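You operate a simulated robot arm through the tools that you are given. There is no shell and no other tool. Be economical: measure what you need, move in short steps, check, and stop when the job is done.

You run a simulated two-armed robot. Do the job below in one go: nothing can be reset, and whatever is moved stays where it is left.

## Task
Fetch the blue rag from the top shelf of the cream rack and set it on the thin yellow plate. Shut the middle left drawer of the blue cabinet. Take the dark green-banded nut from the right half of the middle shelf of the grey rack and put it on the pale plate. Take the wide yellow ring and leave it in the grey tray. Fetch the wide green ring and set it on the thin blue plate. Pick up the green-banded stud with one hand, pass it to the other hand and put it on the middle of the side shelf. Take the green-banded holder from the far end of the grey table and put it on the top of the compressor. Fetch the blue plate and set it on the steel table. Take the yellow spanner from the grey table and put it on top of the cream block. Put the white-banded slotted holder on the top of the brown desk. Do these in any order. Set down upright: wide yellow ring, wide green ring.

The check looks at the end state, three seconds after you hand in, the way a careful person would. Anything else that was tipped, shoved, dropped, spilled or broken makes it a failure.

## Robot
Two 7-joint arms with two-finger parallel grippers on one trunk, on a base that drives. Base frame: it is fixed to the floor where the robot stands at the start and does not move with it; the origin is under the middle of the robot, x ahead of it, y to its left, z up. Lengths are in mm, angles in degrees, forces in N, time in s.
The left shoulder is at the start at [50, 187, 1135], the right one opposite. With the tool pointing down near the work surface each hand reaches from about 100 to 660 mm from the robot's upright axis, wherever it stands, measured 20 degrees to its own side. Places, roughly: blue plate (8x6x2 cm) [-2700, 900, 800]; blue rag (9x6x4 cm) [500, -100, 1400]; cream block (20x17x13 cm) [-2900, 100, 800]; dark green-banded nut (4x4x2 cm) [700, 1100, 900]; green-banded holder (7x7x5 cm) [-2500, 1300, 800]; green-banded stud (2x2x15 cm) [-1200, 1800, 900]; grey tray (17x22x5 cm) [-1200, 800, 800]; middle left drawer of the blue cabinet [400, -300, 600]; middle of the side shelf (32x12 cm) [-120, 2400, 800]; pale plate (10x10x2 cm) [-200, 3200, 800]; steel table [-1200, -1100, 900]; thin blue plate (9x9x1 cm) [-2500, 600, 800]; thin yellow plate (9x9x1 cm) [-2700, 0, 800]; top of the brown desk [-4700, 3200, 800]; top of the compressor [-6500, -1200, 400]; white-banded slotted holder (7x7x5 cm) [-2900, 3200, 800]; wide green ring (7x4x7 cm) [0, 2400, 800]; wide yellow ring (7x4x7 cm) [0, 2300, 800]; yellow spanner (20x5x2 cm) [-2900, 600, 800]. Payload 3.43 kg a hand.
Tool frame (each hand has its own): the origin (TCP) lies between the finger pads and is the grasp point; the fingertips stand 30 mm ahead of it; z points along the fingers, y is the line along which they close. Largest opening 94 mm; finger width 28, thickness 10; the body of the gripper, 50 by 96 mm, starts 55 mm behind the TCP.
Orientation is that of the tool frame in the base frame, as a unit quaternion [w, x, y, z]. With the fingers straight down and closing along the base's y, the tool's x points along the base's -x, its y along +y and its z along -z.

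## Interface
- The arms move only by the tool drive_tool. It takes "left_targets", "right_targets" or both (then of equal length, played together; a hand with none holds still); each is a list that holds one entry, the list of rows, each a list of 6 numbers: the shift along the base's x, y, z in cm, then the turn, a rotation vector about the base's x, y, z in degrees. In form: [[[x, y, z, rx, ry, rz], ...]]. A call has 1 to 8 rows; each row shifts and turns the commanded pose from where the row before left it. "left_grip" and "right_grip" are, for a hand that has rows, the gripper command, from -1 (shut) to 1 (fully open), values between in proportion, set as the call begins (left out, the last holds). A row lasts 0.2 s, in which the tool goes at most 50 mm and 8.6 degrees; a call with a longer step from one row to the next is refused whole, and so is a gripper value outside its range. Where a pose cannot be reached the arm comes as near as it can. A force on the tool above 40 N (or 10 N above the force at the start of the call, whichever is more), or a blocked arm, ends the call early, and 0.2 s more pass. The fingers move at their own pace (about 153 mm/s each) and stop on an object; they squeeze with about 28 N. The grip force told is the motor's: it shows also when the fingers shut on nothing. Time passes only in rows, and 0.2 s behind the last, so rows that do not move let the fingers close. The reply holds the time, the measured pose of the TCP, the force on the tool along the base axes, the opening and the grip force, in the units named above and with some noise, with the torque about the TCP (base axes, N m) and any sound that the robot's microphone picked up, and new pictures: "views" is both (left out), scene, wrist or none (wrist: the cameras of the hands that moved).
- Cameras (640 x 400 px; columns grow to the right, rows downward): "scene" is now at [135.5, -49.5, 1306.6]; the picture's right is [-0.55, -0.83, 0.00], its down [-0.40, 0.26, -0.88] and it looks along [0.73, -0.49, -0.48] (base axes); focal length 214 px, centre (320, 200). "left" rides on the left gripper at [76, -14, -103] in its tool frame; the picture's right is [0.18, 0.98, 0.00], its down [-0.75, 0.14, -0.64] and it looks along [-0.63, 0.12, 0.77] (tool axes); focal length 243 px, centre (320, 200). "right" rides on the right gripper at [76, 14, -103] in its tool frame; the picture's right is [-0.18, 0.98, 0.00], its down [-0.75, -0.14, -0.64] and it looks along [-0.63, -0.12, 0.77] (tool axes); focal length 243 px, centre (320, 200). There is no depth. A picture from a camera that has moved, and an enlarged one, comes with that camera's place and axes in the base frame and with its lens.
- slide_trunk(by): slides the trunk up (or, below 0, down) by that many mm; the arms and the scene camera ride with it, the base frame stays. It gives what a move gives, with no picture.
- drive_base(legs): drives the robot by 1 to 6 legs, each [ahead, left, turn to the left] in mm, mm and degrees, along the robot's own axes; the way and the turn of a leg run together, so that a leg with both is an arc; at most 1500 mm and 180 degrees a leg. The arms and the cameras ride along, it lands a little off, and it stops where it bumps. It gives what a move gives, and a new picture of the scene camera.
- pan_tilt(pan, tilt): turns the head with the scene camera to pan (to the left, within 80 degrees either way) and tilt (down, from -29 to 69), counted from straight ahead of the robot. It gives what a move gives, and a new picture of the scene camera.
- close_up(camera, box): a new picture of the part [left, top, right, bottom] of that camera's present view, enlarged. The clock stands still meanwhile.
- close_job(): hands the job in; it is judged then, once.

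Go step by step. Nothing tells you exact positions but the pictures and the camera data: compare them with the known pose of the tool, close in by small moves and look again before you grip or let go. The budget is 525 turns and 360 pictures, counting those below and the enlarged ones. Unless the task says otherwise, let go and move clear before handing in.

The tools are called after "Request:" as name(argument=value, ...) on one line, values as JSON. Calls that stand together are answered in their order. drive_tool: Moves the arms, as the interface text tells. Its arguments: {"type":"object","properties":{"left_targets":{"type":"array"},"left_grip":{"type":"number"},"right_targets":{"type":"array"},"right_grip":{"type":"number"},"views":{"type":"string","enum":["both","scene","wrist","none"]}},"required":[]} The other tools are called the same way: slide_trunk (by) slides the trunk up or down; drive_base (legs) drives the base; pan_tilt (pan, tilt) turns the head that bears the scene camera; close_up (camera, box) takes an enlarged picture of a part of a camera's view; close_job () hands the job in.

At the start:

```text
clock: 0.0
left_tcp_pos: [401.6, -33.4, 999.3]
left_orientation: [0.001, -0.001, 1.0, -0.001]
left_wrist_force: [0.4, 1.0, 0.0]
left_ft_torque: [0.03, -0.02, 0.04]
left_grip_width: 93.8
left_finger_force: 0.1
right_tcp_pos: [290.2, -449.7, 999.8]
right_orientation: [0.001, 0.0, 1.0, 0.0]
right_wrist_force: [0.7, 0.7, -0.5]
right_ft_torque: [0.01, -0.02, -0.01]
right_grip_width: 94.0
right_finger_force: 0.1
trunk travel left (down, up): [-350.0, 82.0]
robot x, y, heading: [2.3, -1.3, 0.3]
head pan, tilt: [-33.6, 28.5]
```

scene: 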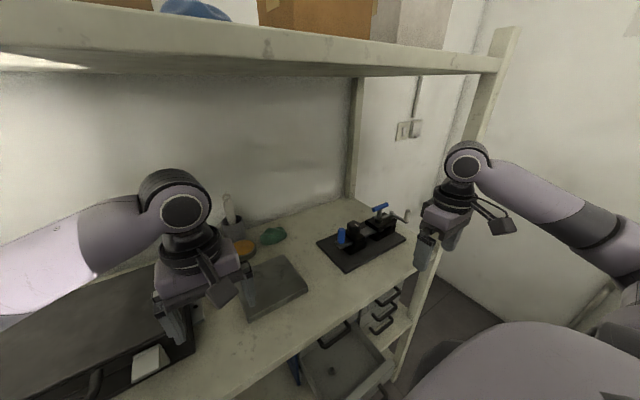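
right: 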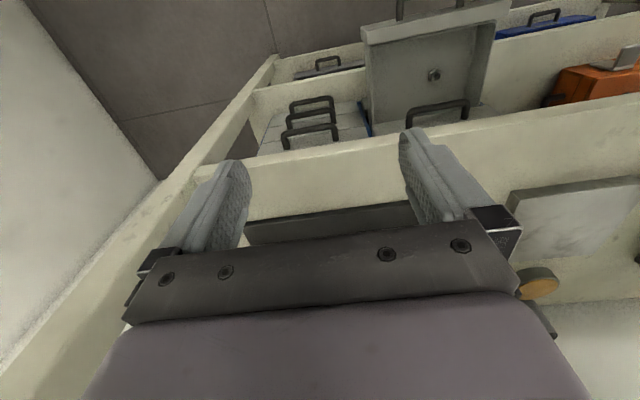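
left: 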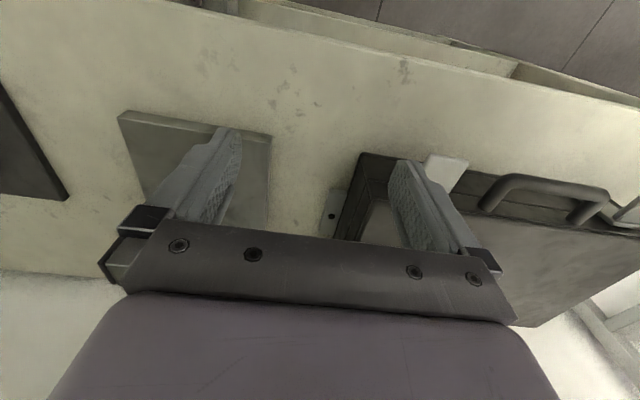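

I see a cream rack ahead with a blue rag at the top-shelf edge and an open drawer lower right. I'll look around with the head first.

Request:
pan_tilt(pan=-10, tilt=-10)

Request:
pan_tilt(pan=-35, tilt=60)

```text
clock: 1.1
left_tcp_pos: [402.9, -34.0, 999.8]
left_orientation: [0.0, -0.001, 1.0, 0.0]
left_wrist_force: [0.9, 0.1, 0.7]
left_ft_torque: [0.0, 0.01, 0.03]
left_grip_width: 94.0
left_finger_force: 0.0
right_tcp_pos: [289.8, -451.0, 998.9]
right_orientation: [0.001, -0.001, 1.0, 0.001]
right_wrist_force: [0.1, -0.8, -0.4]
right_ft_torque: [0.0, 0.0, 0.01]
right_grip_width: 93.9
right_finger_force: 0.2
trunk travel left (down, up): [-350.0, 82.0]
robot x, y, heading: [1.8, 3.9, 0.0]
head pan, tilt: [-10.0, -10.0]
camera scene: at [142.7, -13.9, 1367.7], right [-0.17, -0.98, 0.0], down [0.17, -0.03, -0.98], along [0.97, -0.17, 0.17], focal length 214 px, centre (320, 200)
```

scene: 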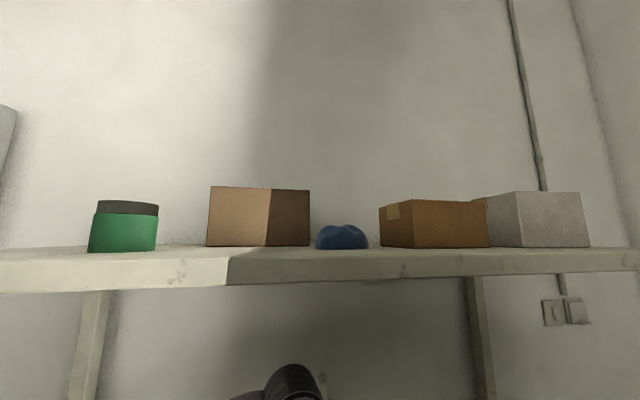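

```text
clock: 2.5
left_tcp_pos: [403.1, -32.4, 999.4]
left_orientation: [0.001, -0.002, 1.0, 0.0]
left_wrist_force: [-0.3, -0.2, -0.2]
left_ft_torque: [0.0, -0.03, -0.02]
left_grip_width: 93.9
left_finger_force: 0.1
right_tcp_pos: [289.9, -450.3, 1000.1]
right_orientation: [0.0, 0.0, 1.0, -0.001]
right_wrist_force: [-0.8, -0.3, -0.3]
right_ft_torque: [-0.01, 0.0, 0.01]
right_grip_width: 93.8
right_finger_force: 0.1
trunk travel left (down, up): [-350.0, 82.0]
robot x, y, heading: [-2.1, 0.3, -0.0]
head pan, tilt: [-35.0, 60.0]
camera scene: at [114.3, -37.4, 1262.2], right [-0.57, -0.82, 0.0], down [-0.71, 0.5, -0.5], along [0.41, -0.29, -0.87], focal length 214 px, centre (320, 200)
```

scene: 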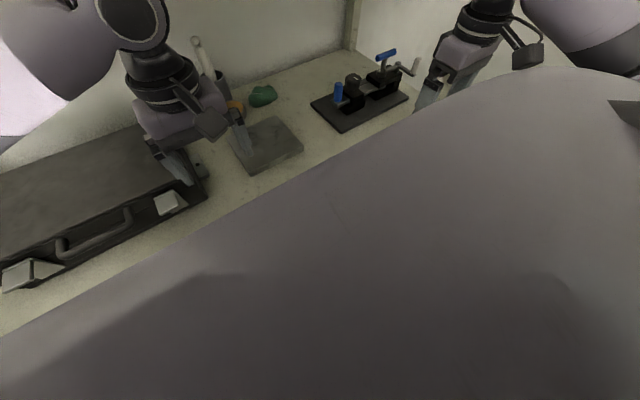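

The rag sits around [530, -118, 1370] between two boxes. I'll back off a bit to see the cabinet and drawer.

Request:
drive_base(legs=[[-500, 0, 0]])

Request:
pan_tilt(pan=-10, tilt=35)

```text
clock: 5.4
left_tcp_pos: [-87.7, -33.4, 999.8]
left_orientation: [0.0, 0.003, 1.0, -0.001]
left_wrist_force: [0.3, 0.1, -0.7]
left_ft_torque: [0.02, -0.03, -0.05]
left_grip_width: 93.8
left_finger_force: 0.1
right_tcp_pos: [-202.7, -449.0, 999.7]
right_orientation: [0.001, 0.003, 1.0, 0.0]
right_wrist_force: [-0.3, 0.0, -0.4]
right_ft_torque: [-0.04, 0.03, 0.0]
right_grip_width: 94.1
right_finger_force: 0.0
trunk travel left (down, up): [-350.0, 82.0]
robot x, y, heading: [-488.9, 2.7, -0.6]
head pan, tilt: [-35.0, 60.0]
camera scene: at [-375.3, -36.5, 1262.2], right [-0.58, -0.82, 0.0], down [-0.71, 0.5, -0.5], along [0.41, -0.29, -0.87], focal length 214 px, centre (320, 200)
```

scene: 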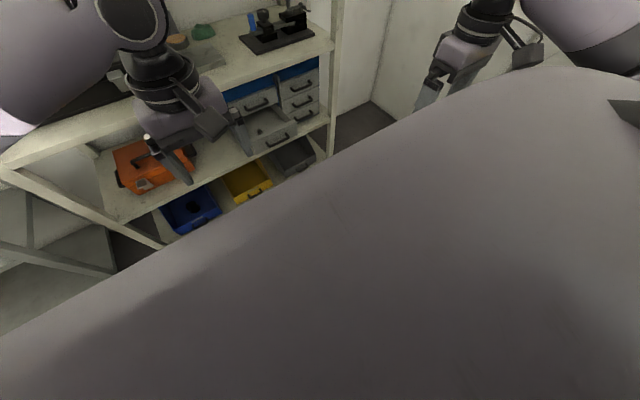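

```text
clock: 6.2
left_tcp_pos: [-87.2, -32.7, 999.7]
left_orientation: [0.0, 0.003, 1.0, -0.001]
left_wrist_force: [0.5, -0.2, -0.2]
left_ft_torque: [0.0, -0.02, 0.01]
left_grip_width: 93.9
left_finger_force: 0.1
right_tcp_pos: [-202.5, -450.5, 999.9]
right_orientation: [0.0, 0.003, 1.0, 0.0]
right_wrist_force: [0.0, 0.4, -0.2]
right_ft_torque: [-0.02, -0.02, -0.01]
right_grip_width: 94.1
right_finger_force: 0.1
trunk travel left (down, up): [-350.0, 82.0]
robot x, y, heading: [-489.7, -0.9, -0.4]
head pan, tilt: [-10.0, 35.0]
camera scene: at [-342.7, -13.9, 1296.3], right [-0.18, -0.98, 0.0], down [-0.56, 0.1, -0.82], along [0.81, -0.15, -0.57], focal length 214 px, centre (320, 200)
```

scene: 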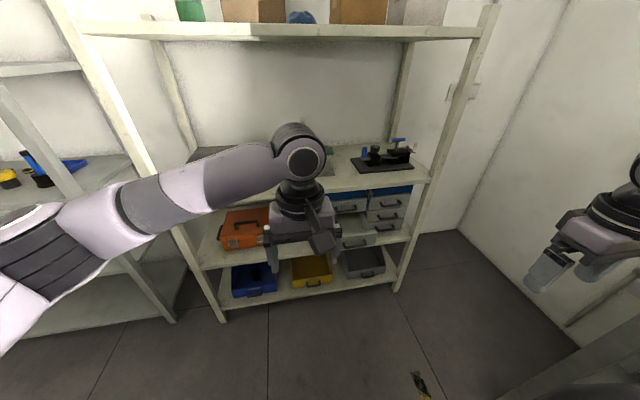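

The blue cabinet with six drawers is on the rack's lower shelf. Zooming in.

Request:
close_up(camera="scene", box=[310, 170, 430, 290])

```text
3.33 times, centred on (370, 230) of scene
camera zoom: at [-342.7, -13.9, 1296.3], right [-0.18, -0.98, 0.0], down [-0.56, 0.1, -0.82], along [0.81, -0.15, -0.57], focal length 715 px, centre (153, 100)
```

zoom: 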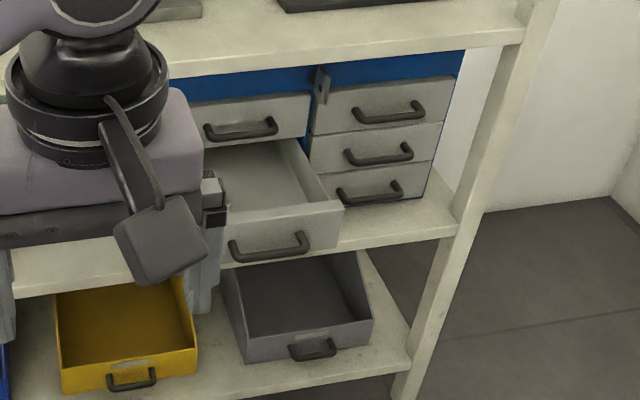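

Open drawer is the middle-left one, its front about x≈285, y≈-285, z≈610. I'll lower the trunk, retract the left hand, and tilt the right hand 45° forward with fingers shut to push it.

Request:
slide_trunk(by=-350)

Request:
drive_tool(left_targets=[[[-4, 0, 2, 0, 0, 0], [-4, 0, 2, 0, 0, 0], [-4, 0, 2, 0, 0, 0], [-4, 0, 2, 0, 0, 0], [-4, 0, 2, 0, 0, 0], [-2, 0, 0, 0, 0, 0]]], right_targets=[[[0, 2.5, 0, 0, -7.5, 0], [0, 2.5, 0, 0, -7.5, 0], [0, 2.5, 0, 0, -7.5, 0], [0, 2.5, 0, 0, -7.5, 0], [0, 2.5, 0, 0, -7.5, 0], [0, 2.5, 0, 0, -7.5, 0]]], right_grip=-1)

```text
clock: 9.7
left_tcp_pos: [-86.9, -33.7, 649.3]
left_orientation: [0.0, 0.002, 1.0, 0.0]
left_wrist_force: [-1.0, 0.3, -0.5]
left_ft_torque: [-0.01, 0.0, 0.0]
left_grip_width: 94.0
left_finger_force: 0.0
right_tcp_pos: [-201.8, -450.9, 650.5]
right_orientation: [0.0, 0.003, 1.0, 0.0]
right_wrist_force: [0.9, 0.4, -1.0]
right_ft_torque: [-0.06, 0.03, 0.0]
right_grip_width: 93.9
right_finger_force: 0.1
trunk travel left (down, up): [0.0, 432.0]
robot x, y, heading: [-487.3, 2.3, -0.4]
head pan, tilt: [-10.0, 35.0]
```

```text
clock: 10.8
left_tcp_pos: [-240.8, -28.0, 732.0]
left_orientation: [0.005, -0.009, 1.0, 0.01]
left_wrist_force: [12.6, 3.6, 0.2]
left_ft_torque: [-0.38, 1.39, -0.14]
left_grip_width: 94.0
left_finger_force: 0.1
right_tcp_pos: [-166.3, -377.1, 658.2]
right_orientation: [0.268, 0.004, 0.963, 0.001]
right_wrist_force: [0.2, 0.6, -1.3]
right_ft_torque: [0.02, 0.01, 0.04]
right_grip_width: 0.0
right_finger_force: 27.9
right hand out of reach, approached as far as the arm can: row 3, 4, 5
trunk travel left (down, up): [0.0, 432.0]
robot x, y, heading: [-488.0, 6.2, -0.5]
head pan, tilt: [-10.0, 35.0]
stopped in row 5 (left hand): the force on the tool passed its limit at 111 N (the readings are from after the stop); the commanded pose is now the measured one
camera scene: at [-342.7, -13.9, 946.4], right [-0.18, -0.98, 0.0], down [-0.56, 0.1, -0.82], along [0.81, -0.15, -0.57], focal length 214 px, centre (320, 200)
camera right: at [-284.9, -360.0, 706.0], right [0.16, 0.98, 0.1], down [0.31, -0.15, 0.94], along [0.94, -0.12, -0.33], focal length 243 px, centre (320, 200)
camera left: at [-317.3, -45.3, 834.1], right [-0.2, 0.98, 0.01], down [0.74, 0.14, 0.65], along [0.64, 0.14, -0.76], focal length 243 px, centre (320, 200)
```

scene: 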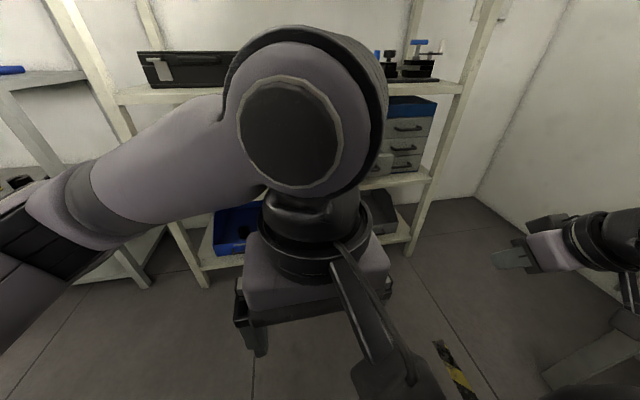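
right: 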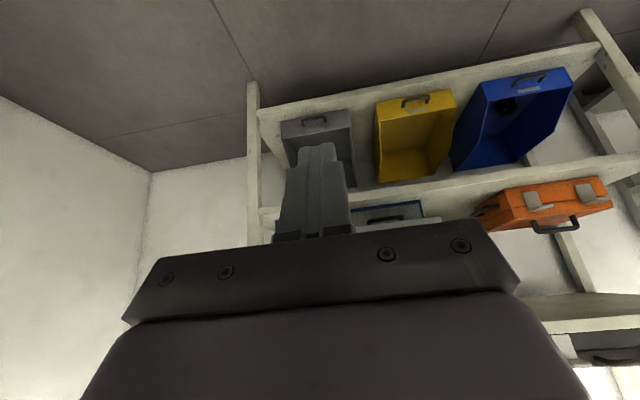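
left: 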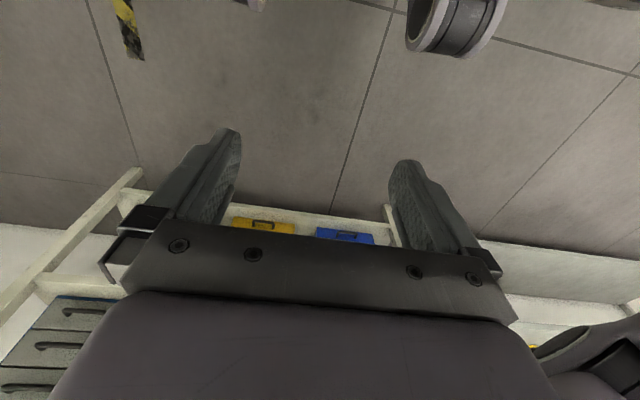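

The left arm bumped its own body; I'll ease it forward and outward, and finish tilting the right hand (moving it a bit back from its reach limit).

Request:
drive_tool(left_targets=[[[3, 2, 0, 0, 0, 0], [2, 4, 0, 0, 0, 0], [0, 4, 0, 0, 0, 0], [0, 4, 0, 0, 0, 0]]], right_targets=[[[0, 2, 0, 0, -4, 0], [0, 2, 0, 0, -4, 0], [0, 2, 0, 0, -4, 0], [0, 2, 0, 0, 0, 0]]], views="wrist")

```text
clock: 11.8
left_tcp_pos: [-190.5, 110.3, 731.6]
left_orientation: [0.006, -0.008, 1.0, 0.008]
left_wrist_force: [-0.5, -0.3, -0.4]
left_ft_torque: [0.02, 0.0, -0.03]
left_grip_width: 93.7
left_finger_force: 0.0
right_tcp_pos: [-105.9, -329.0, 663.6]
right_orientation: [0.367, 0.003, 0.93, 0.003]
right_wrist_force: [0.0, -0.2, 0.2]
right_ft_torque: [0.03, -0.03, -0.01]
right_grip_width: 0.0
right_finger_force: 27.8
right hand out of reach, approached as far as the arm can: row 1, 2, 3, 4
trunk travel left (down, up): [0.0, 432.0]
robot x, y, heading: [-488.5, 2.5, -0.7]
head pan, tilt: [-10.0, 35.0]
camera right: at [-232.1, -312.0, 686.4], right [0.14, 0.98, 0.13], down [0.11, -0.15, 0.98], along [0.98, -0.12, -0.13], focal length 243 px, centre (320, 200)
camera left: at [-266.8, 93.2, 834.7], right [-0.2, 0.98, 0.01], down [0.74, 0.14, 0.65], along [0.64, 0.14, -0.76], focal length 243 px, centre (320, 200)
```

right: 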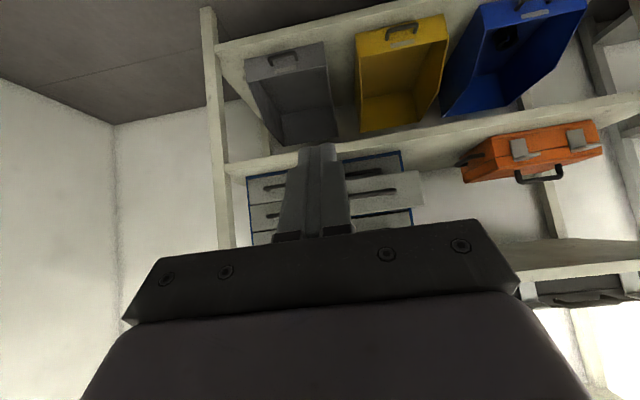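
left: 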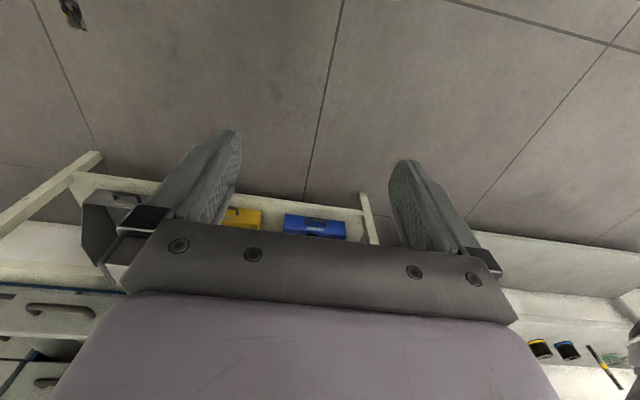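

Drawer front spans y≈-389…-161 with handle near y=-275, z≈615. Adjust the right hand to y≈-275, z≈640 with reachable x.

Request:
drive_tool(right_targets=[[[4, 1, -0.6, 0, 0, 0], [4, 1, -0.6, 0, 0, 0], [2, 0, -0.6, 0, 0, 0], [0, 0, 0, 0, 0, 0]]], views="none")

Request:
drive_base(legs=[[250, 0, 0]])

Request:
close_up(camera="right", box=[160, 0, 640, 300])

```text
clock: 12.8
left_tcp_pos: [-189.7, 108.9, 732.3]
left_orientation: [0.006, -0.007, 1.0, 0.007]
left_wrist_force: [-0.7, -0.2, -0.3]
left_ft_torque: [-0.02, 0.03, 0.0]
left_grip_width: 94.1
left_finger_force: 0.1
right_tcp_pos: [-6.8, -306.0, 647.1]
right_orientation: [0.366, 0.002, 0.93, 0.002]
right_wrist_force: [-0.2, 0.7, 0.9]
right_ft_torque: [-0.02, 0.01, -0.04]
right_grip_width: 0.3
right_finger_force: 27.7
trunk travel left (down, up): [0.0, 432.0]
robot x, y, heading: [-488.4, 1.9, -0.6]
head pan, tilt: [-10.0, 35.0]
```

```text
clock: 14.6
left_tcp_pos: [67.9, 113.0, 731.2]
left_orientation: [0.006, -0.01, 1.0, 0.008]
left_wrist_force: [-0.4, 0.1, 0.8]
left_ft_torque: [0.0, 0.01, -0.02]
left_grip_width: 93.9
left_finger_force: 0.1
right_tcp_pos: [253.6, -301.8, 647.2]
right_orientation: [0.367, -0.001, 0.93, 0.003]
right_wrist_force: [-0.2, 0.1, 0.2]
right_ft_torque: [-0.01, 0.01, -0.03]
right_grip_width: 0.0
right_finger_force: 27.7
trunk travel left (down, up): [0.0, 432.0]
robot x, y, heading: [-229.2, -1.2, 0.4]
head pan, tilt: [-10.0, 35.0]
camera scene: at [-84.7, -13.1, 946.4], right [-0.17, -0.99, 0.0], down [-0.57, 0.1, -0.82], along [0.81, -0.14, -0.57], focal length 214 px, centre (320, 200)
```

scene: 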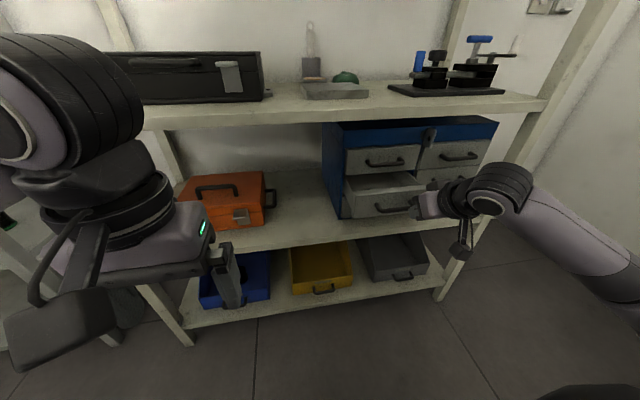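

```text
1.33 times, centred on (400, 150) of right
camera zoom: at [126.8, -287.3, 669.8], right [0.13, 0.98, 0.13], down [0.11, -0.15, 0.98], along [0.99, -0.11, -0.13], focal length 324 px, centre (213, 267)
```

zoom: 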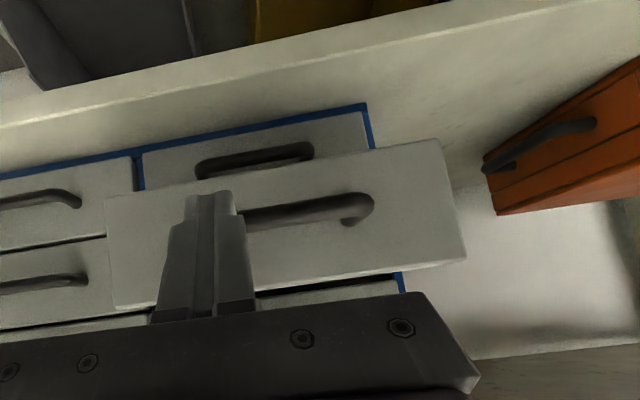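

Fingertips are right at the drawer front near the handle. Shift to the handle centre and push forward.

Request:
drive_tool(right_targets=[[[-1.5, 2, 0, 0, 0, 0], [0, 1, 0, 0, 0, 0], [3, 0, 0, 0, 0, 0], [3, 0, 0, 0, 0, 0], [2, 0, 0, 0, 0, 0], [2, 0, 0, 0, 0, 0]]], views="both")

```text
clock: 16.0
left_tcp_pos: [66.5, 112.3, 731.4]
left_orientation: [0.006, -0.011, 1.0, 0.009]
left_wrist_force: [-0.2, -0.5, -0.6]
left_ft_torque: [0.03, -0.02, 0.0]
left_grip_width: 93.8
left_finger_force: 0.0
right_tcp_pos: [337.6, -271.4, 646.4]
right_orientation: [0.368, -0.003, 0.93, 0.004]
right_wrist_force: [-0.6, -0.4, -1.0]
right_ft_torque: [-0.01, 0.0, 0.01]
right_grip_width: 0.0
right_finger_force: 27.3
trunk travel left (down, up): [0.0, 432.0]
robot x, y, heading: [-231.1, -1.4, 0.4]
head pan, tilt: [-10.0, 35.0]
camera scene: at [-84.7, -13.1, 946.4], right [-0.17, -0.99, 0.0], down [-0.57, 0.1, -0.82], along [0.81, -0.14, -0.57], focal length 214 px, centre (320, 200)
camera right: at [210.9, -257.0, 669.9], right [0.13, 0.98, 0.13], down [0.11, -0.15, 0.98], along [0.99, -0.11, -0.13], focal length 243 px, centre (320, 200)
```

scene: 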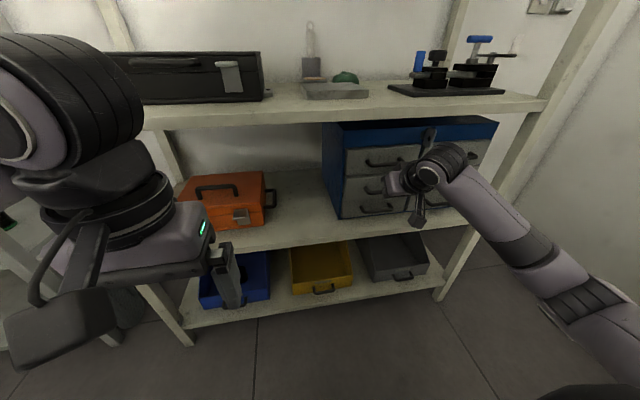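
right: 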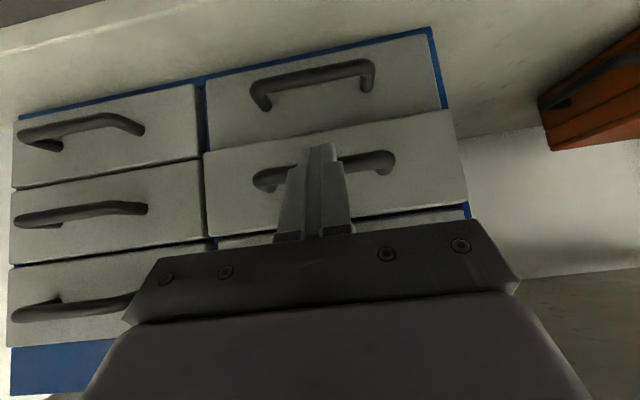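

Nearly closed; still a little proud. Pushing on slowly.

Request:
drive_tool(right_targets=[[[1, 0, 0, 0, 0, 0], [1, 0, 0, 0, 0, 0], [1, 0, 0, 0, 0, 0], [1, 0, 0, 0, 0, 0], [1, 0, 0, 0, 0, 0]]], views="wrist")

```text
clock: 16.6
left_tcp_pos: [64.8, 111.6, 732.7]
left_orientation: [0.007, -0.011, 1.0, 0.008]
left_wrist_force: [-0.4, 0.8, -0.4]
left_ft_torque: [0.01, 0.0, -0.03]
left_grip_width: 93.9
left_finger_force: 0.1
right_tcp_pos: [352.4, -271.2, 646.5]
right_orientation: [0.364, -0.002, 0.931, 0.002]
right_wrist_force: [-15.3, -0.1, 8.0]
right_ft_torque: [-0.02, 0.04, -0.05]
right_grip_width: 0.1
right_finger_force: 27.7
trunk travel left (down, up): [0.0, 432.0]
robot x, y, heading: [-230.6, 3.3, -0.3]
head pan, tilt: [-10.0, 35.0]
stopped in row 3 (right hand): the force on the tool passed its limit at 52 N (the readings are from after the stop); the commanded pose is now the measured one
camera right: at [225.4, -256.8, 672.2], right [0.13, 0.98, 0.13], down [0.12, -0.14, 0.98], along [0.98, -0.11, -0.14], focal length 243 px, centre (320, 200)
```

right: 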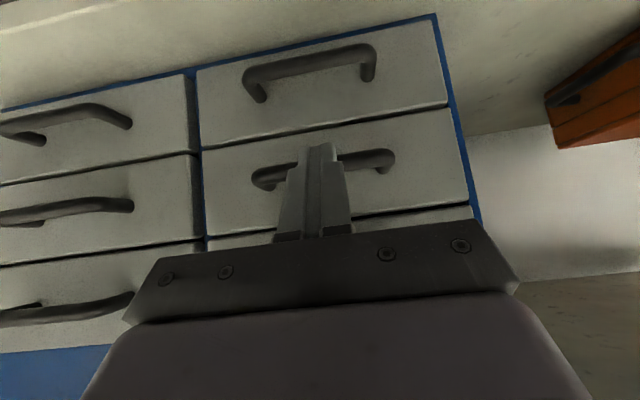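

Drawer is flush shut. Back off, and raise up to go for the rag.

Request:
drive_tool(right_targets=[[[-3, 0, 0, 0, 0, 0], [-4, 0, 0, 0, 0, 0], [-4, 0, 0, 0, 0, 0], [-4, 0, 0, 0, 0, 0]]], views="none")

Request:
drive_base(legs=[[-300, 0, 0]])

Request:
slide_trunk(by=432)

Request:
pan_tilt(pan=-10, tilt=5)

```text
clock: 17.6
left_tcp_pos: [66.8, 112.2, 731.6]
left_orientation: [0.006, -0.011, 1.0, 0.008]
left_wrist_force: [0.1, -0.1, 0.6]
left_ft_torque: [0.03, -0.01, 0.0]
left_grip_width: 93.9
left_finger_force: 0.1
right_tcp_pos: [205.2, -271.6, 647.2]
right_orientation: [0.362, -0.002, 0.932, 0.003]
right_wrist_force: [0.6, -0.3, -0.4]
right_ft_torque: [-0.02, 0.05, 0.02]
right_grip_width: 0.1
right_finger_force: 28.0
trunk travel left (down, up): [0.0, 432.0]
robot x, y, heading: [-233.4, -0.4, 0.1]
head pan, tilt: [-10.0, 35.0]
```

```text
clock: 19.7
left_tcp_pos: [-230.9, 111.7, 730.9]
left_orientation: [0.007, -0.012, 1.0, 0.008]
left_wrist_force: [-0.5, 0.8, -0.1]
left_ft_torque: [0.02, -0.01, 0.0]
left_grip_width: 94.0
left_finger_force: 0.0
right_tcp_pos: [-92.2, -272.2, 647.1]
right_orientation: [0.362, -0.002, 0.932, 0.003]
right_wrist_force: [0.5, -0.1, 0.0]
right_ft_torque: [-0.01, -0.02, -0.01]
right_grip_width: 0.0
right_finger_force: 28.0
trunk travel left (down, up): [0.0, 432.0]
robot x, y, heading: [-528.3, 0.5, 0.2]
head pan, tilt: [-10.0, 35.0]
camera scene: at [-382.4, -13.6, 946.4], right [-0.17, -0.99, 0.0], down [-0.57, 0.1, -0.82], along [0.81, -0.14, -0.57], focal length 214 px, centre (320, 200)
```

scene: 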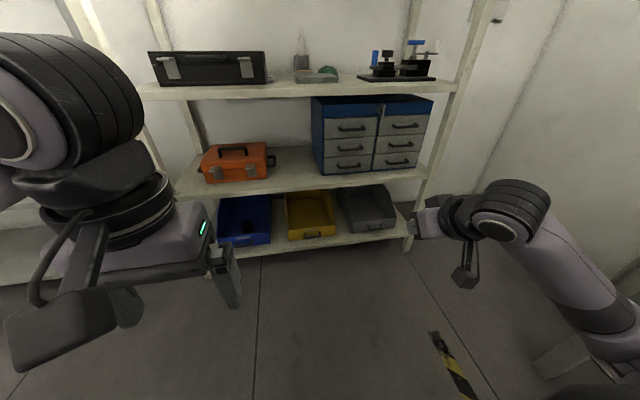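

```text
refused: 432 is not a number from -400 to 400
```

```text
clock: 20.6
left_tcp_pos: [-230.7, 112.5, 732.3]
left_orientation: [0.007, -0.011, 1.0, 0.008]
left_wrist_force: [0.2, -0.7, 0.7]
left_ft_torque: [-0.04, 0.01, 0.01]
left_grip_width: 94.1
left_finger_force: 0.0
right_tcp_pos: [-93.0, -270.8, 647.2]
right_orientation: [0.362, -0.002, 0.932, 0.003]
right_wrist_force: [0.1, -0.8, 0.5]
right_ft_torque: [0.01, -0.04, -0.01]
right_grip_width: 0.1
right_finger_force: 27.8
trunk travel left (down, up): [0.0, 432.0]
robot x, y, heading: [-528.8, -1.1, 0.2]
head pan, tilt: [-10.0, 5.0]
camera scene: at [-378.6, -14.3, 994.5], right [-0.17, -0.99, 0.0], down [-0.09, 0.02, -1.0], along [0.98, -0.17, -0.09], focal length 214 px, centre (320, 200)
```

scene: 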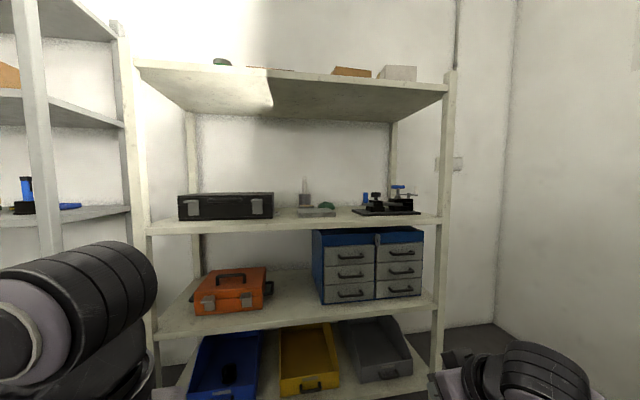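

Raise the trunk and bring the right hand back to pointing down.

Request:
slide_trunk(by=400)

Request:
slide_trunk(by=31)

Request:
drive_tool(right_targets=[[[0, 0, 3, 0, 8.4, 0], [0, 0, 3, 0, 8.4, 0], [0, 0, 3, 0, 8.4, 0], [0, 0, 3, 0, 8.4, 0], [0, 0, 3, 0, 8.4, 0], [0, 0, 3, 0, 0, 0], [0, 0, 3, 0, 0, 0], [0, 0, 3, 0, 0, 0]]], right_grip=1, views="none")

Request:
pan_tilt(pan=-10, tilt=15)

```text
clock: 24.4
left_tcp_pos: [-231.1, 110.8, 1132.7]
left_orientation: [0.006, -0.012, 1.0, 0.008]
left_wrist_force: [-0.1, 0.2, 0.5]
left_ft_torque: [-0.02, 0.0, -0.03]
left_grip_width: 93.9
left_finger_force: 0.1
right_tcp_pos: [-91.8, -270.5, 1047.0]
right_orientation: [0.363, -0.002, 0.932, 0.003]
right_wrist_force: [0.2, -1.0, -0.6]
right_ft_torque: [-0.01, -0.01, 0.01]
right_grip_width: 0.0
right_finger_force: 27.8
trunk travel left (down, up): [-400.0, 32.0]
robot x, y, heading: [-527.4, 4.2, -0.1]
head pan, tilt: [-10.0, 5.0]
```

```text
clock: 25.2
left_tcp_pos: [-231.0, 111.1, 1162.7]
left_orientation: [0.007, -0.011, 1.0, 0.008]
left_wrist_force: [0.0, -0.2, -1.3]
left_ft_torque: [0.0, 0.02, 0.0]
left_grip_width: 94.0
left_finger_force: 0.1
right_tcp_pos: [-92.9, -270.5, 1077.3]
right_orientation: [0.362, -0.003, 0.932, 0.003]
right_wrist_force: [-0.8, -0.4, 0.2]
right_ft_torque: [0.02, -0.01, -0.02]
right_grip_width: 0.0
right_finger_force: 27.3
trunk travel left (down, up): [-431.0, 1.0]
robot x, y, heading: [-523.8, 2.0, 0.2]
head pan, tilt: [-10.0, 5.0]
```

```text
clock: 27.0
left_tcp_pos: [-231.0, 111.7, 1163.8]
left_orientation: [0.007, -0.011, 1.0, 0.008]
left_wrist_force: [0.4, 0.5, 0.5]
left_ft_torque: [-0.02, 0.0, -0.03]
left_grip_width: 94.1
left_finger_force: 0.0
right_tcp_pos: [-90.6, -270.7, 1318.6]
right_orientation: [0.004, -0.002, 1.0, 0.004]
right_wrist_force: [0.4, 0.5, -0.4]
right_ft_torque: [0.0, 0.01, -0.02]
right_grip_width: 94.1
right_finger_force: 0.0
trunk travel left (down, up): [-431.0, 1.0]
robot x, y, heading: [-527.3, -2.1, -0.1]
head pan, tilt: [-10.0, 5.0]
```

```text
clock: 27.7
left_tcp_pos: [-231.6, 112.1, 1163.9]
left_orientation: [0.006, -0.011, 1.0, 0.008]
left_wrist_force: [0.0, -0.2, -0.7]
left_ft_torque: [-0.06, 0.01, 0.01]
left_grip_width: 93.9
left_finger_force: 0.0
right_tcp_pos: [-89.7, -271.4, 1316.8]
right_orientation: [0.005, -0.002, 1.0, 0.004]
right_wrist_force: [1.3, -0.3, -0.4]
right_ft_torque: [-0.01, -0.01, 0.01]
right_grip_width: 93.9
right_finger_force: 0.0
trunk travel left (down, up): [-431.0, 1.0]
robot x, y, heading: [-525.4, 3.8, 0.1]
head pan, tilt: [-10.0, 15.0]
camera scene: at [-377.2, -14.5, 1409.5], right [-0.17, -0.99, 0.0], down [-0.25, 0.04, -0.97], along [0.95, -0.17, -0.26], focal length 214 px, centre (320, 200)
```

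scene: 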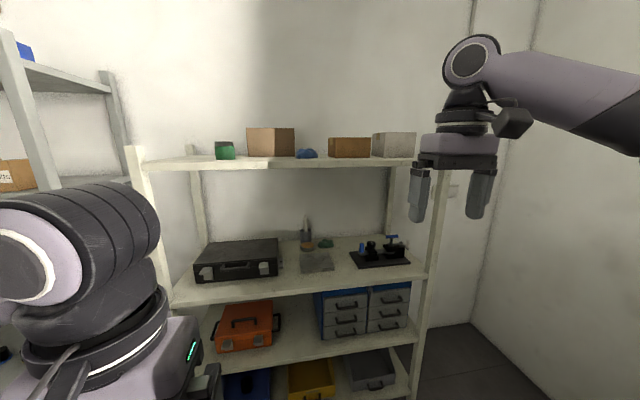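

Now yaw the right hand 90° (closing along x) and lift it above the boxes.

Request:
drive_tool(right_targets=[[[0, 0, 2.5, 0, 0, 8.5], [0, 0, 2.5, 0, 0, 8.5], [0, 0, 2.5, 0, 0, 8.5], [0, 0, 2.5, 0, 0, 8.5], [0, 0, 2.5, 0, 0, 8.5], [0, 0, 2.5, 0, 0, 8.5], [0, 0, 2.5, 0, 0, 8.5], [0, 0, 2.5, 0, 0, 8.5]]], views="none")

Request:
drive_tool(right_targets=[[[0, 3, 0, 0, 0, 7.3], [0, 3, 0, 0, 0, 7.3], [0, 3, 0, 0, 0, 7.4], [0, 3, 0, 0, 0, 0], [0, 3, 0, 0, 0, 0], [0, 0, 0, 0, 0, 0]]], views="both")

```text
clock: 29.5
left_tcp_pos: [-231.9, 111.5, 1163.1]
left_orientation: [0.007, -0.011, 1.0, 0.008]
left_wrist_force: [0.3, 0.0, -0.7]
left_ft_torque: [0.0, 0.01, 0.02]
left_grip_width: 93.9
left_finger_force: 0.1
right_tcp_pos: [-123.3, -258.4, 1431.8]
right_orientation: [0.002, -0.561, 0.828, 0.004]
right_wrist_force: [0.3, 0.1, -0.2]
right_ft_torque: [0.05, -0.01, 0.01]
right_grip_width: 94.0
right_finger_force: 0.1
right hand out of reach, approached as far as the arm can: row 5, 6, 7, 8
trunk travel left (down, up): [-431.0, 1.0]
robot x, y, heading: [-529.4, -1.8, 0.2]
head pan, tilt: [-10.0, 15.0]
```

```text
clock: 30.9
left_tcp_pos: [-229.9, 112.1, 1162.1]
left_orientation: [0.006, -0.012, 1.0, 0.008]
left_wrist_force: [0.0, -0.9, 0.6]
left_ft_torque: [0.0, 0.01, 0.02]
left_grip_width: 94.1
left_finger_force: 0.2
right_tcp_pos: [-120.6, -109.7, 1429.2]
right_orientation: [0.0, 0.708, -0.706, -0.005]
right_wrist_force: [0.1, 0.4, -0.5]
right_ft_torque: [0.0, -0.01, -0.01]
right_grip_width: 93.9
right_finger_force: 0.1
trunk travel left (down, up): [-431.0, 1.0]
robot x, y, heading: [-526.4, 0.8, 0.2]
head pan, tilt: [-10.0, 15.0]
camera scene: at [-377.1, -15.1, 1409.4], right [-0.17, -0.99, 0.0], down [-0.26, 0.04, -0.97], along [0.95, -0.17, -0.26], focal length 214 px, centre (320, 200)
camera right: at [-134.8, -185.4, 1531.1], right [-0.98, 0.18, 0.01], down [0.14, 0.75, 0.65], along [0.11, 0.64, -0.76], focal length 243 px, centre (320, 200)
```

scene: 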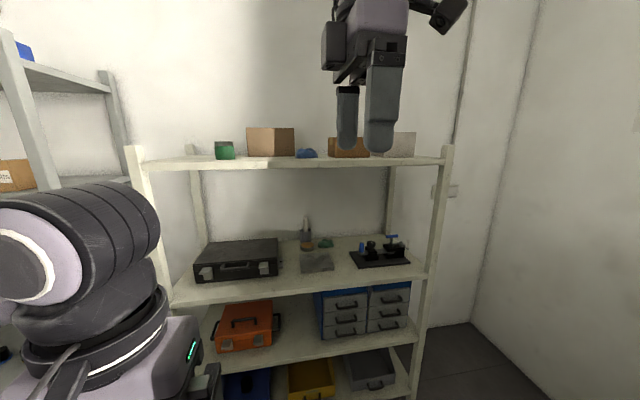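
right: 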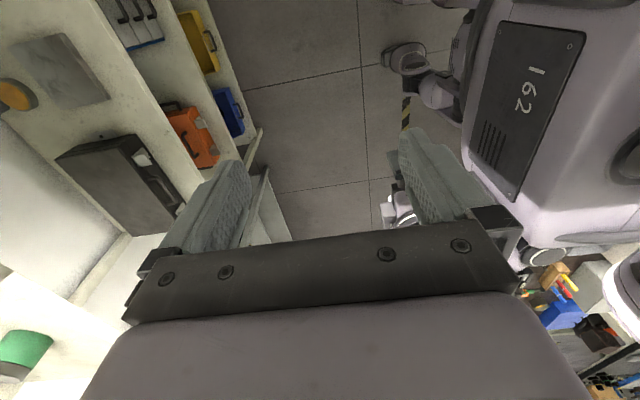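

Rag centre triangulates to about [513, -116]. Check that the hand can reach further ahead at this height before driving in.

Request:
drive_tool(right_targets=[[[3, 0, 0, 0, 0, 0], [3, 0, 0, 0, 0, 0], [3, 0, 0, 0, 0, 0]]], views="none")

```text
clock: 31.7
left_tcp_pos: [-230.0, 111.8, 1163.0]
left_orientation: [0.006, -0.011, 1.0, 0.008]
left_wrist_force: [1.1, -0.1, -0.3]
left_ft_torque: [0.02, 0.02, -0.03]
left_grip_width: 93.9
left_finger_force: 0.1
right_tcp_pos: [-63.9, -120.0, 1399.7]
right_orientation: [-0.001, 0.708, -0.706, -0.006]
right_wrist_force: [1.0, -0.3, 0.3]
right_ft_torque: [-0.03, 0.0, 0.01]
right_grip_width: 94.1
right_finger_force: 0.2
right hand out of reach, approached as far as the arm can: row 1, 2, 3
trunk travel left (down, up): [-431.0, 1.0]
robot x, y, heading: [-531.3, 4.5, 0.0]
head pan, tilt: [-10.0, 15.0]
```

The straight-down pose can't get high enough there. I'll use a tilted, diagonal approach instead: yaw back 40° and pitch 40° forward, so the wrist stays lower and closer.

Request:
drive_tool(right_targets=[[[-3, -2, 0, 0, 0, -8], [-3, -2, 0, 0, 0, -8], [-3, -2, 0, 0, 0, -8], [0, -2, 0, 0, 0, -8], [0, -2, 0, 0, 0, -8]]], views="none")

Request:
drive_tool(right_targets=[[[2, 0, 1, 6.13, -5.14, 0], [2, 2, 1, 6.13, -5.14, 0], [2, 2, 1, 6.13, -5.14, 0], [2, 2, 1, 6.13, -5.14, 0], [2, 2, 1, 6.13, -5.14, 0]]], views="both")

```text
clock: 32.9
left_tcp_pos: [-232.1, 110.6, 1162.5]
left_orientation: [0.007, -0.011, 1.0, 0.008]
left_wrist_force: [-0.9, -0.4, 0.3]
left_ft_torque: [-0.02, 0.0, -0.02]
left_grip_width: 94.2
left_finger_force: 0.0
right_tcp_pos: [-156.6, -223.4, 1400.1]
right_orientation: [0.002, -0.423, 0.906, 0.006]
right_wrist_force: [0.0, -0.5, -0.7]
right_ft_torque: [0.01, 0.0, -0.01]
right_grip_width: 94.1
right_finger_force: 0.0
trunk travel left (down, up): [-431.0, 1.0]
robot x, y, heading: [-526.2, 0.5, 0.3]
head pan, tilt: [-10.0, 15.0]
```

```text
clock: 34.1
left_tcp_pos: [-228.7, 111.9, 1163.7]
left_orientation: [0.006, -0.012, 1.0, 0.007]
left_wrist_force: [-0.2, -0.5, -0.3]
left_ft_torque: [0.0, 0.02, 0.03]
left_grip_width: 94.1
left_finger_force: 0.0
right_tcp_pos: [-55.2, -138.0, 1448.5]
right_orientation: [0.312, -0.399, 0.849, 0.151]
right_wrist_force: [0.5, 0.0, -1.1]
right_ft_torque: [0.03, -0.01, 0.01]
right_grip_width: 94.0
right_finger_force: 0.0
trunk travel left (down, up): [-431.0, 1.0]
robot x, y, heading: [-528.0, -1.3, 0.1]
head pan, tilt: [-10.0, 15.0]
camera scene: at [-376.6, -14.4, 1409.3], right [-0.17, -0.99, 0.0], down [-0.26, 0.04, -0.97], along [0.95, -0.17, -0.26], focal length 214 px, centre (320, 200)
camera right: at [-145.3, -224.2, 1477.6], right [-0.67, 0.73, 0.13], down [0.21, 0.03, 0.98], along [0.71, 0.68, -0.17], focal length 243 px, centre (320, 200)
```

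scene: 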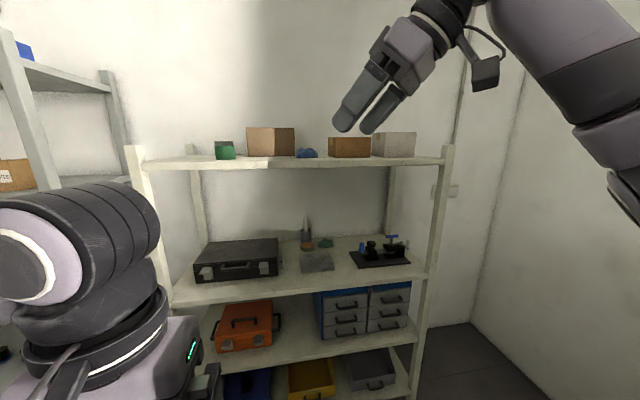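
right: 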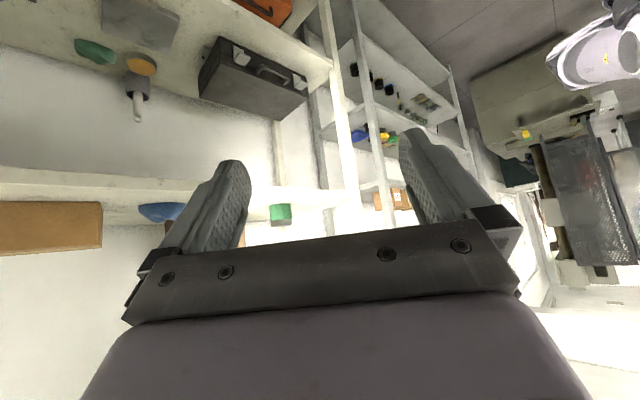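

That's reachable. Now shift the hand right slightly and drive in, stopping short to look.

Request:
drive_tool(right_targets=[[[0, -2, 0, 0, 0, 0]]], views="none")

Request:
drive_base(legs=[[440, 0, 0]])

Request:
close_up(camera="right", box=[0, 0, 640, 400])

```text
clock: 34.5
left_tcp_pos: [-230.8, 110.1, 1163.5]
left_orientation: [0.006, -0.012, 1.0, 0.008]
left_wrist_force: [-0.6, 0.0, 0.0]
left_ft_torque: [0.02, -0.01, 0.01]
left_grip_width: 94.2
left_finger_force: 0.1
right_tcp_pos: [-54.8, -160.3, 1448.1]
right_orientation: [0.313, -0.398, 0.849, 0.15]
right_wrist_force: [-0.4, -0.7, 0.0]
right_ft_torque: [0.01, -0.05, 0.02]
right_grip_width: 93.9
right_finger_force: 0.0
trunk travel left (down, up): [-431.0, 1.0]
robot x, y, heading: [-529.8, 2.3, 0.1]
head pan, tilt: [-10.0, 15.0]
```

```text
clock: 37.2
left_tcp_pos: [203.6, 108.3, 1162.2]
left_orientation: [0.006, -0.008, 1.0, 0.007]
left_wrist_force: [0.7, -0.6, 0.6]
left_ft_torque: [0.0, 0.01, 0.03]
left_grip_width: 94.1
left_finger_force: 0.1
right_tcp_pos: [376.5, -162.6, 1450.1]
right_orientation: [0.313, -0.395, 0.851, 0.149]
right_wrist_force: [0.3, 0.8, 0.1]
right_ft_torque: [0.0, 0.01, 0.01]
right_grip_width: 94.2
right_finger_force: 0.0
trunk travel left (down, up): [-431.0, 1.0]
robot x, y, heading: [-92.4, 2.4, -0.6]
head pan, tilt: [-10.0, 15.0]
camera scene: at [56.9, -16.3, 1409.3], right [-0.18, -0.98, 0.0], down [-0.26, 0.05, -0.97], along [0.95, -0.17, -0.26], focal length 214 px, centre (320, 200)
```

scene: 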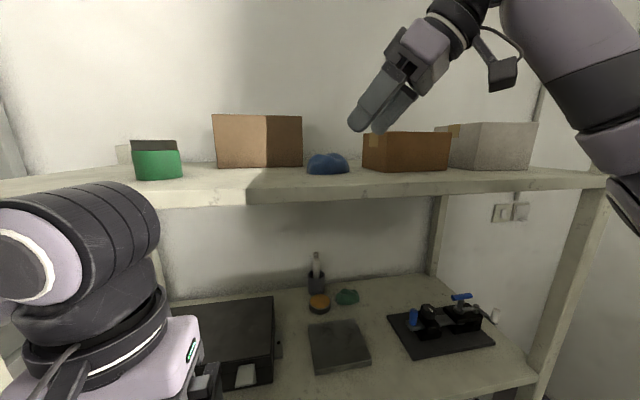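

```text
1.00 times, centred on (320, 200) of right (not enlarged: the box is as wide or as high as the picture)
camera zoom: at [285.9, -248.5, 1478.0], right [-0.66, 0.74, 0.12], down [0.21, 0.03, 0.98], along [0.72, 0.67, -0.17], focal length 243 px, centre (320, 200)
```

zoom: 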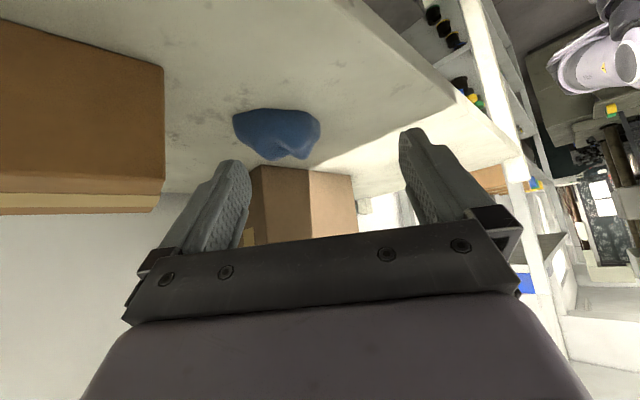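

The rag's long axis looks about 20° off y, so the left hand from front-left grips its narrow side better. Back off, park the right hand and set up the left one mirrored.

Request:
drive_base(legs=[[-300, 0, 0]])

Request:
drive_tool(right_targets=[[[-3, -3, -3, -6.13, 5.14, 0], [-3, -3, -3, -6.13, 5.14, 0], [-3, -3, -3, -6.13, 5.14, 0], [-2, -3, -3, -6.13, 5.14, 0], [-2, -3, -3, -6.13, 5.14, 0], [0, 0, -4, 0, 0, -8.4], [0, 0, -4, 0, 0, -8.4], [0, 0, -4, 0, 0, -8.4]]], left_targets=[[[1, 0, 4, 0, 0, 0], [2, 0, 4, 0, 0, 0], [2, 0, 4, 0, 0, 0], [2, 0, 4, 0, 0, 0], [2, 0, 3, 0, 0, 0], [0, 0, 1, 0, 0, -8], [0, -1, 1, 0, 0, -8], [0, -1, 0, 0, 0, -8]]], views="none")

Request:
drive_tool(right_targets=[[[0, 0, -4, 0, 0, -8.4], [0, 0, -4, 0, 0, -8.4], [0, 0, -4, 0, 0, -8], [0, 0, 0, 0, 0, 0], [0, 0, 0, 0, 0, 0], [0, 0, 0, 0, 0, 0], [0, 0, 0, 0, 0, 0], [0, 0, 0, 0, 0, 0]]], left_targets=[[[0, -2, 0, 0, 0, -8], [0, -2, 0, 0, 0, -8], [0, -2, 0, 0, 0, -5], [0, -2, 2, -5.66, -5.66, 0], [1, -2, 2, -5.66, -5.66, 0], [2, -2, 2, -5.66, -5.66, 0], [2, -2, 2, -5.66, -5.66, 0], [2, -2, 2, -5.66, -5.66, 0]]], views="wrist")

```text
clock: 39.2
left_tcp_pos: [-98.9, 109.3, 1163.1]
left_orientation: [0.007, -0.006, 1.0, 0.009]
left_wrist_force: [0.0, 0.5, -0.6]
left_ft_torque: [0.0, -0.02, -0.03]
left_grip_width: 94.1
left_finger_force: 0.1
right_tcp_pos: [73.0, -163.6, 1449.4]
right_orientation: [0.313, -0.394, 0.851, 0.147]
right_wrist_force: [-0.5, 0.0, 0.4]
right_ft_torque: [0.02, -0.01, 0.0]
right_grip_width: 94.1
right_finger_force: 0.0
trunk travel left (down, up): [-431.0, 1.0]
robot x, y, heading: [-398.9, -1.8, -0.6]
head pan, tilt: [-10.0, 15.0]
camera scene: at [-247.4, -14.7, 1409.5], right [-0.18, -0.98, 0.0], down [-0.25, 0.05, -0.97], along [0.95, -0.18, -0.26], focal length 214 px, centre (320, 200)
```

scene: 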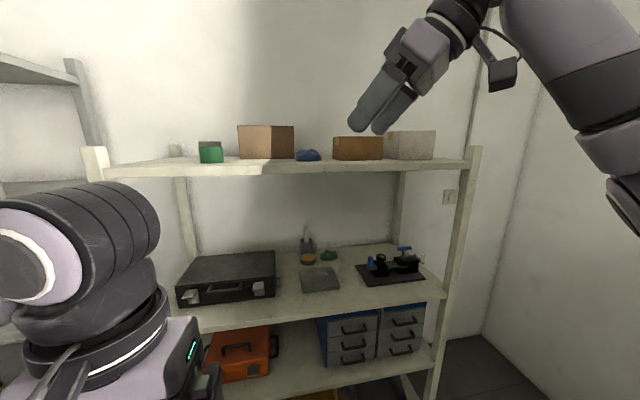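

```text
refused: row 1 steps farther than a row can; nothing moved
```

```text
clock: 41.0
left_tcp_pos: [-28.4, -47.8, 1264.3]
left_orientation: [0.29, 0.161, 0.924, -0.189]
left_wrist_force: [-0.1, -0.2, -0.2]
left_ft_torque: [0.01, 0.0, -0.01]
left_grip_width: 94.2
left_finger_force: 0.2
right_tcp_pos: [76.0, -162.6, 1330.6]
right_orientation: [0.338, -0.202, 0.916, 0.077]
right_wrist_force: [-0.3, -1.0, 0.1]
right_ft_torque: [0.0, -0.02, 0.02]
right_grip_width: 93.7
right_finger_force: 0.0
trunk travel left (down, up): [-431.0, 1.0]
robot x, y, heading: [-398.2, 4.1, -0.4]
head pan, tilt: [-10.0, 15.0]
camera right: at [-43.5, -200.8, 1359.1], right [-0.29, 0.95, 0.12], down [0.2, -0.07, 0.98], along [0.94, 0.31, -0.17], focal length 243 px, centre (320, 200)
camera left: at [-141.1, 0.2, 1301.1], right [0.26, 0.9, -0.36], down [0.34, 0.27, 0.9], along [0.9, -0.36, -0.24], focal length 243 px, centre (320, 200)
```

right: 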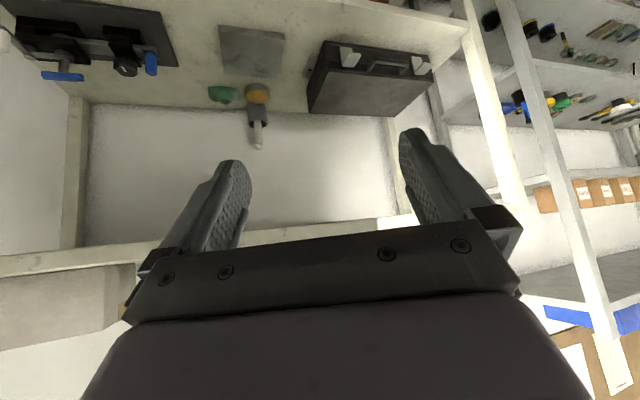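
left: 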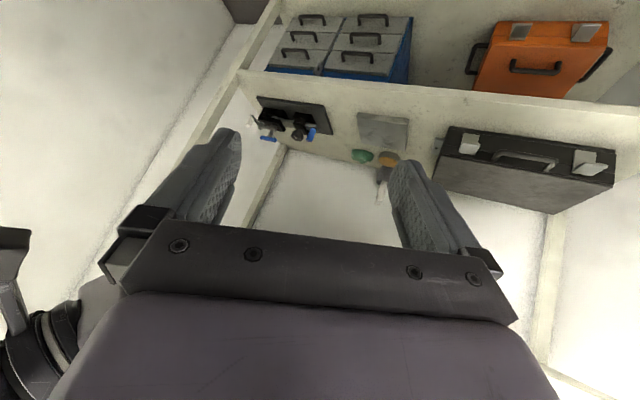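

Step sizes were too long in one call. Continue: finish the left orientation with a roll about its pointing axis while lifting, and park the right hand.

Request:
drive_tool(right_targets=[[[-2, -3, -3, -3.4, 7.24, 0], [-2, -3, -3, -3.4, 7.24, 0], [-2, -3, -3, -3.4, 7.24, 0], [-2, -3, -3, -3.4, 7.24, 0], [-2, -3, -2, -3.4, 7.24, 0], [0, 0, -2, 0, 0, -8.3], [0, 0, -2, 0, 0, -8.3], [0, 0, 0, 0, 0, -8.4]]], left_targets=[[[0, 0, 3, 0, 0, 0], [1, 0, 4, 0, 0, 0], [1, 0, 4, 0, 0, 0], [1, 0, 3, 3.63, -3.63, -6.13], [2, 0, 3, 3.63, -3.63, -6.13], [2, 0, 1.5, 3.63, -3.63, -6.13], [1, -2, 0, 0, 0, 0], [0, 0, 0, 0, 0, 0]]], views="wrist")

```text
clock: 42.8
left_tcp_pos: [52.5, -69.6, 1447.1]
left_orientation: [0.324, 0.35, 0.87, -0.129]
left_wrist_force: [0.4, 0.1, -0.3]
left_ft_torque: [0.02, 0.03, -0.03]
left_grip_width: 93.9
left_finger_force: 0.2
right_tcp_pos: [-27.4, -312.6, 1152.2]
right_orientation: [0.005, 0.003, 1.0, 0.0]
right_wrist_force: [-0.2, -0.3, 0.8]
right_ft_torque: [-0.05, 0.04, 0.02]
right_grip_width: 93.9
right_finger_force: 0.1
trunk travel left (down, up): [-431.0, 1.0]
robot x, y, heading: [-397.2, 1.7, -0.1]
head pan, tilt: [-10.0, 15.0]
camera right: at [-104.5, -296.9, 1253.2], right [0.19, 0.98, 0.0], down [0.75, -0.15, 0.65], along [0.64, -0.12, -0.76], focal length 243 px, centre (320, 200)
camera left: at [-46.9, 6.9, 1476.8], right [0.58, 0.81, -0.12], down [0.2, -0.01, 0.98], along [0.79, -0.59, -0.17], focal length 243 px, centre (320, 200)
```

right: 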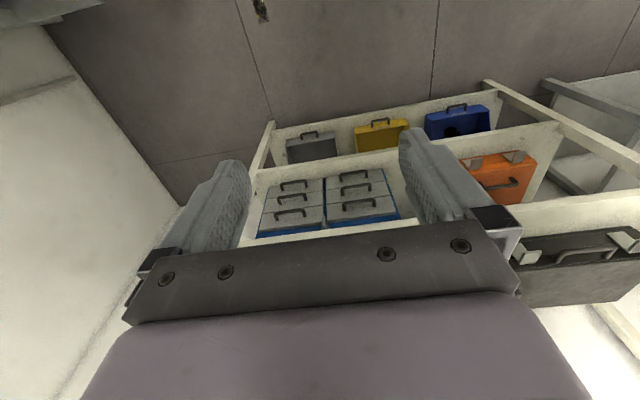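
left: 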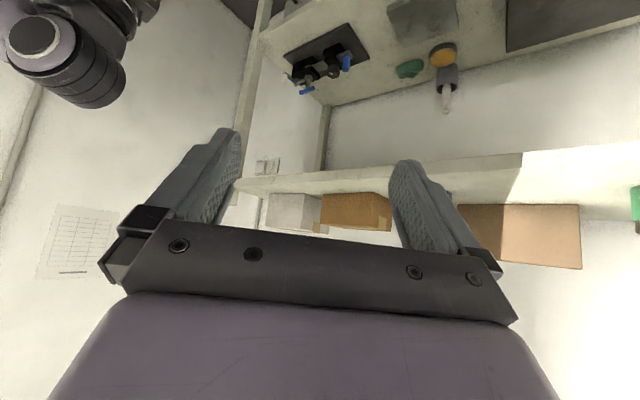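

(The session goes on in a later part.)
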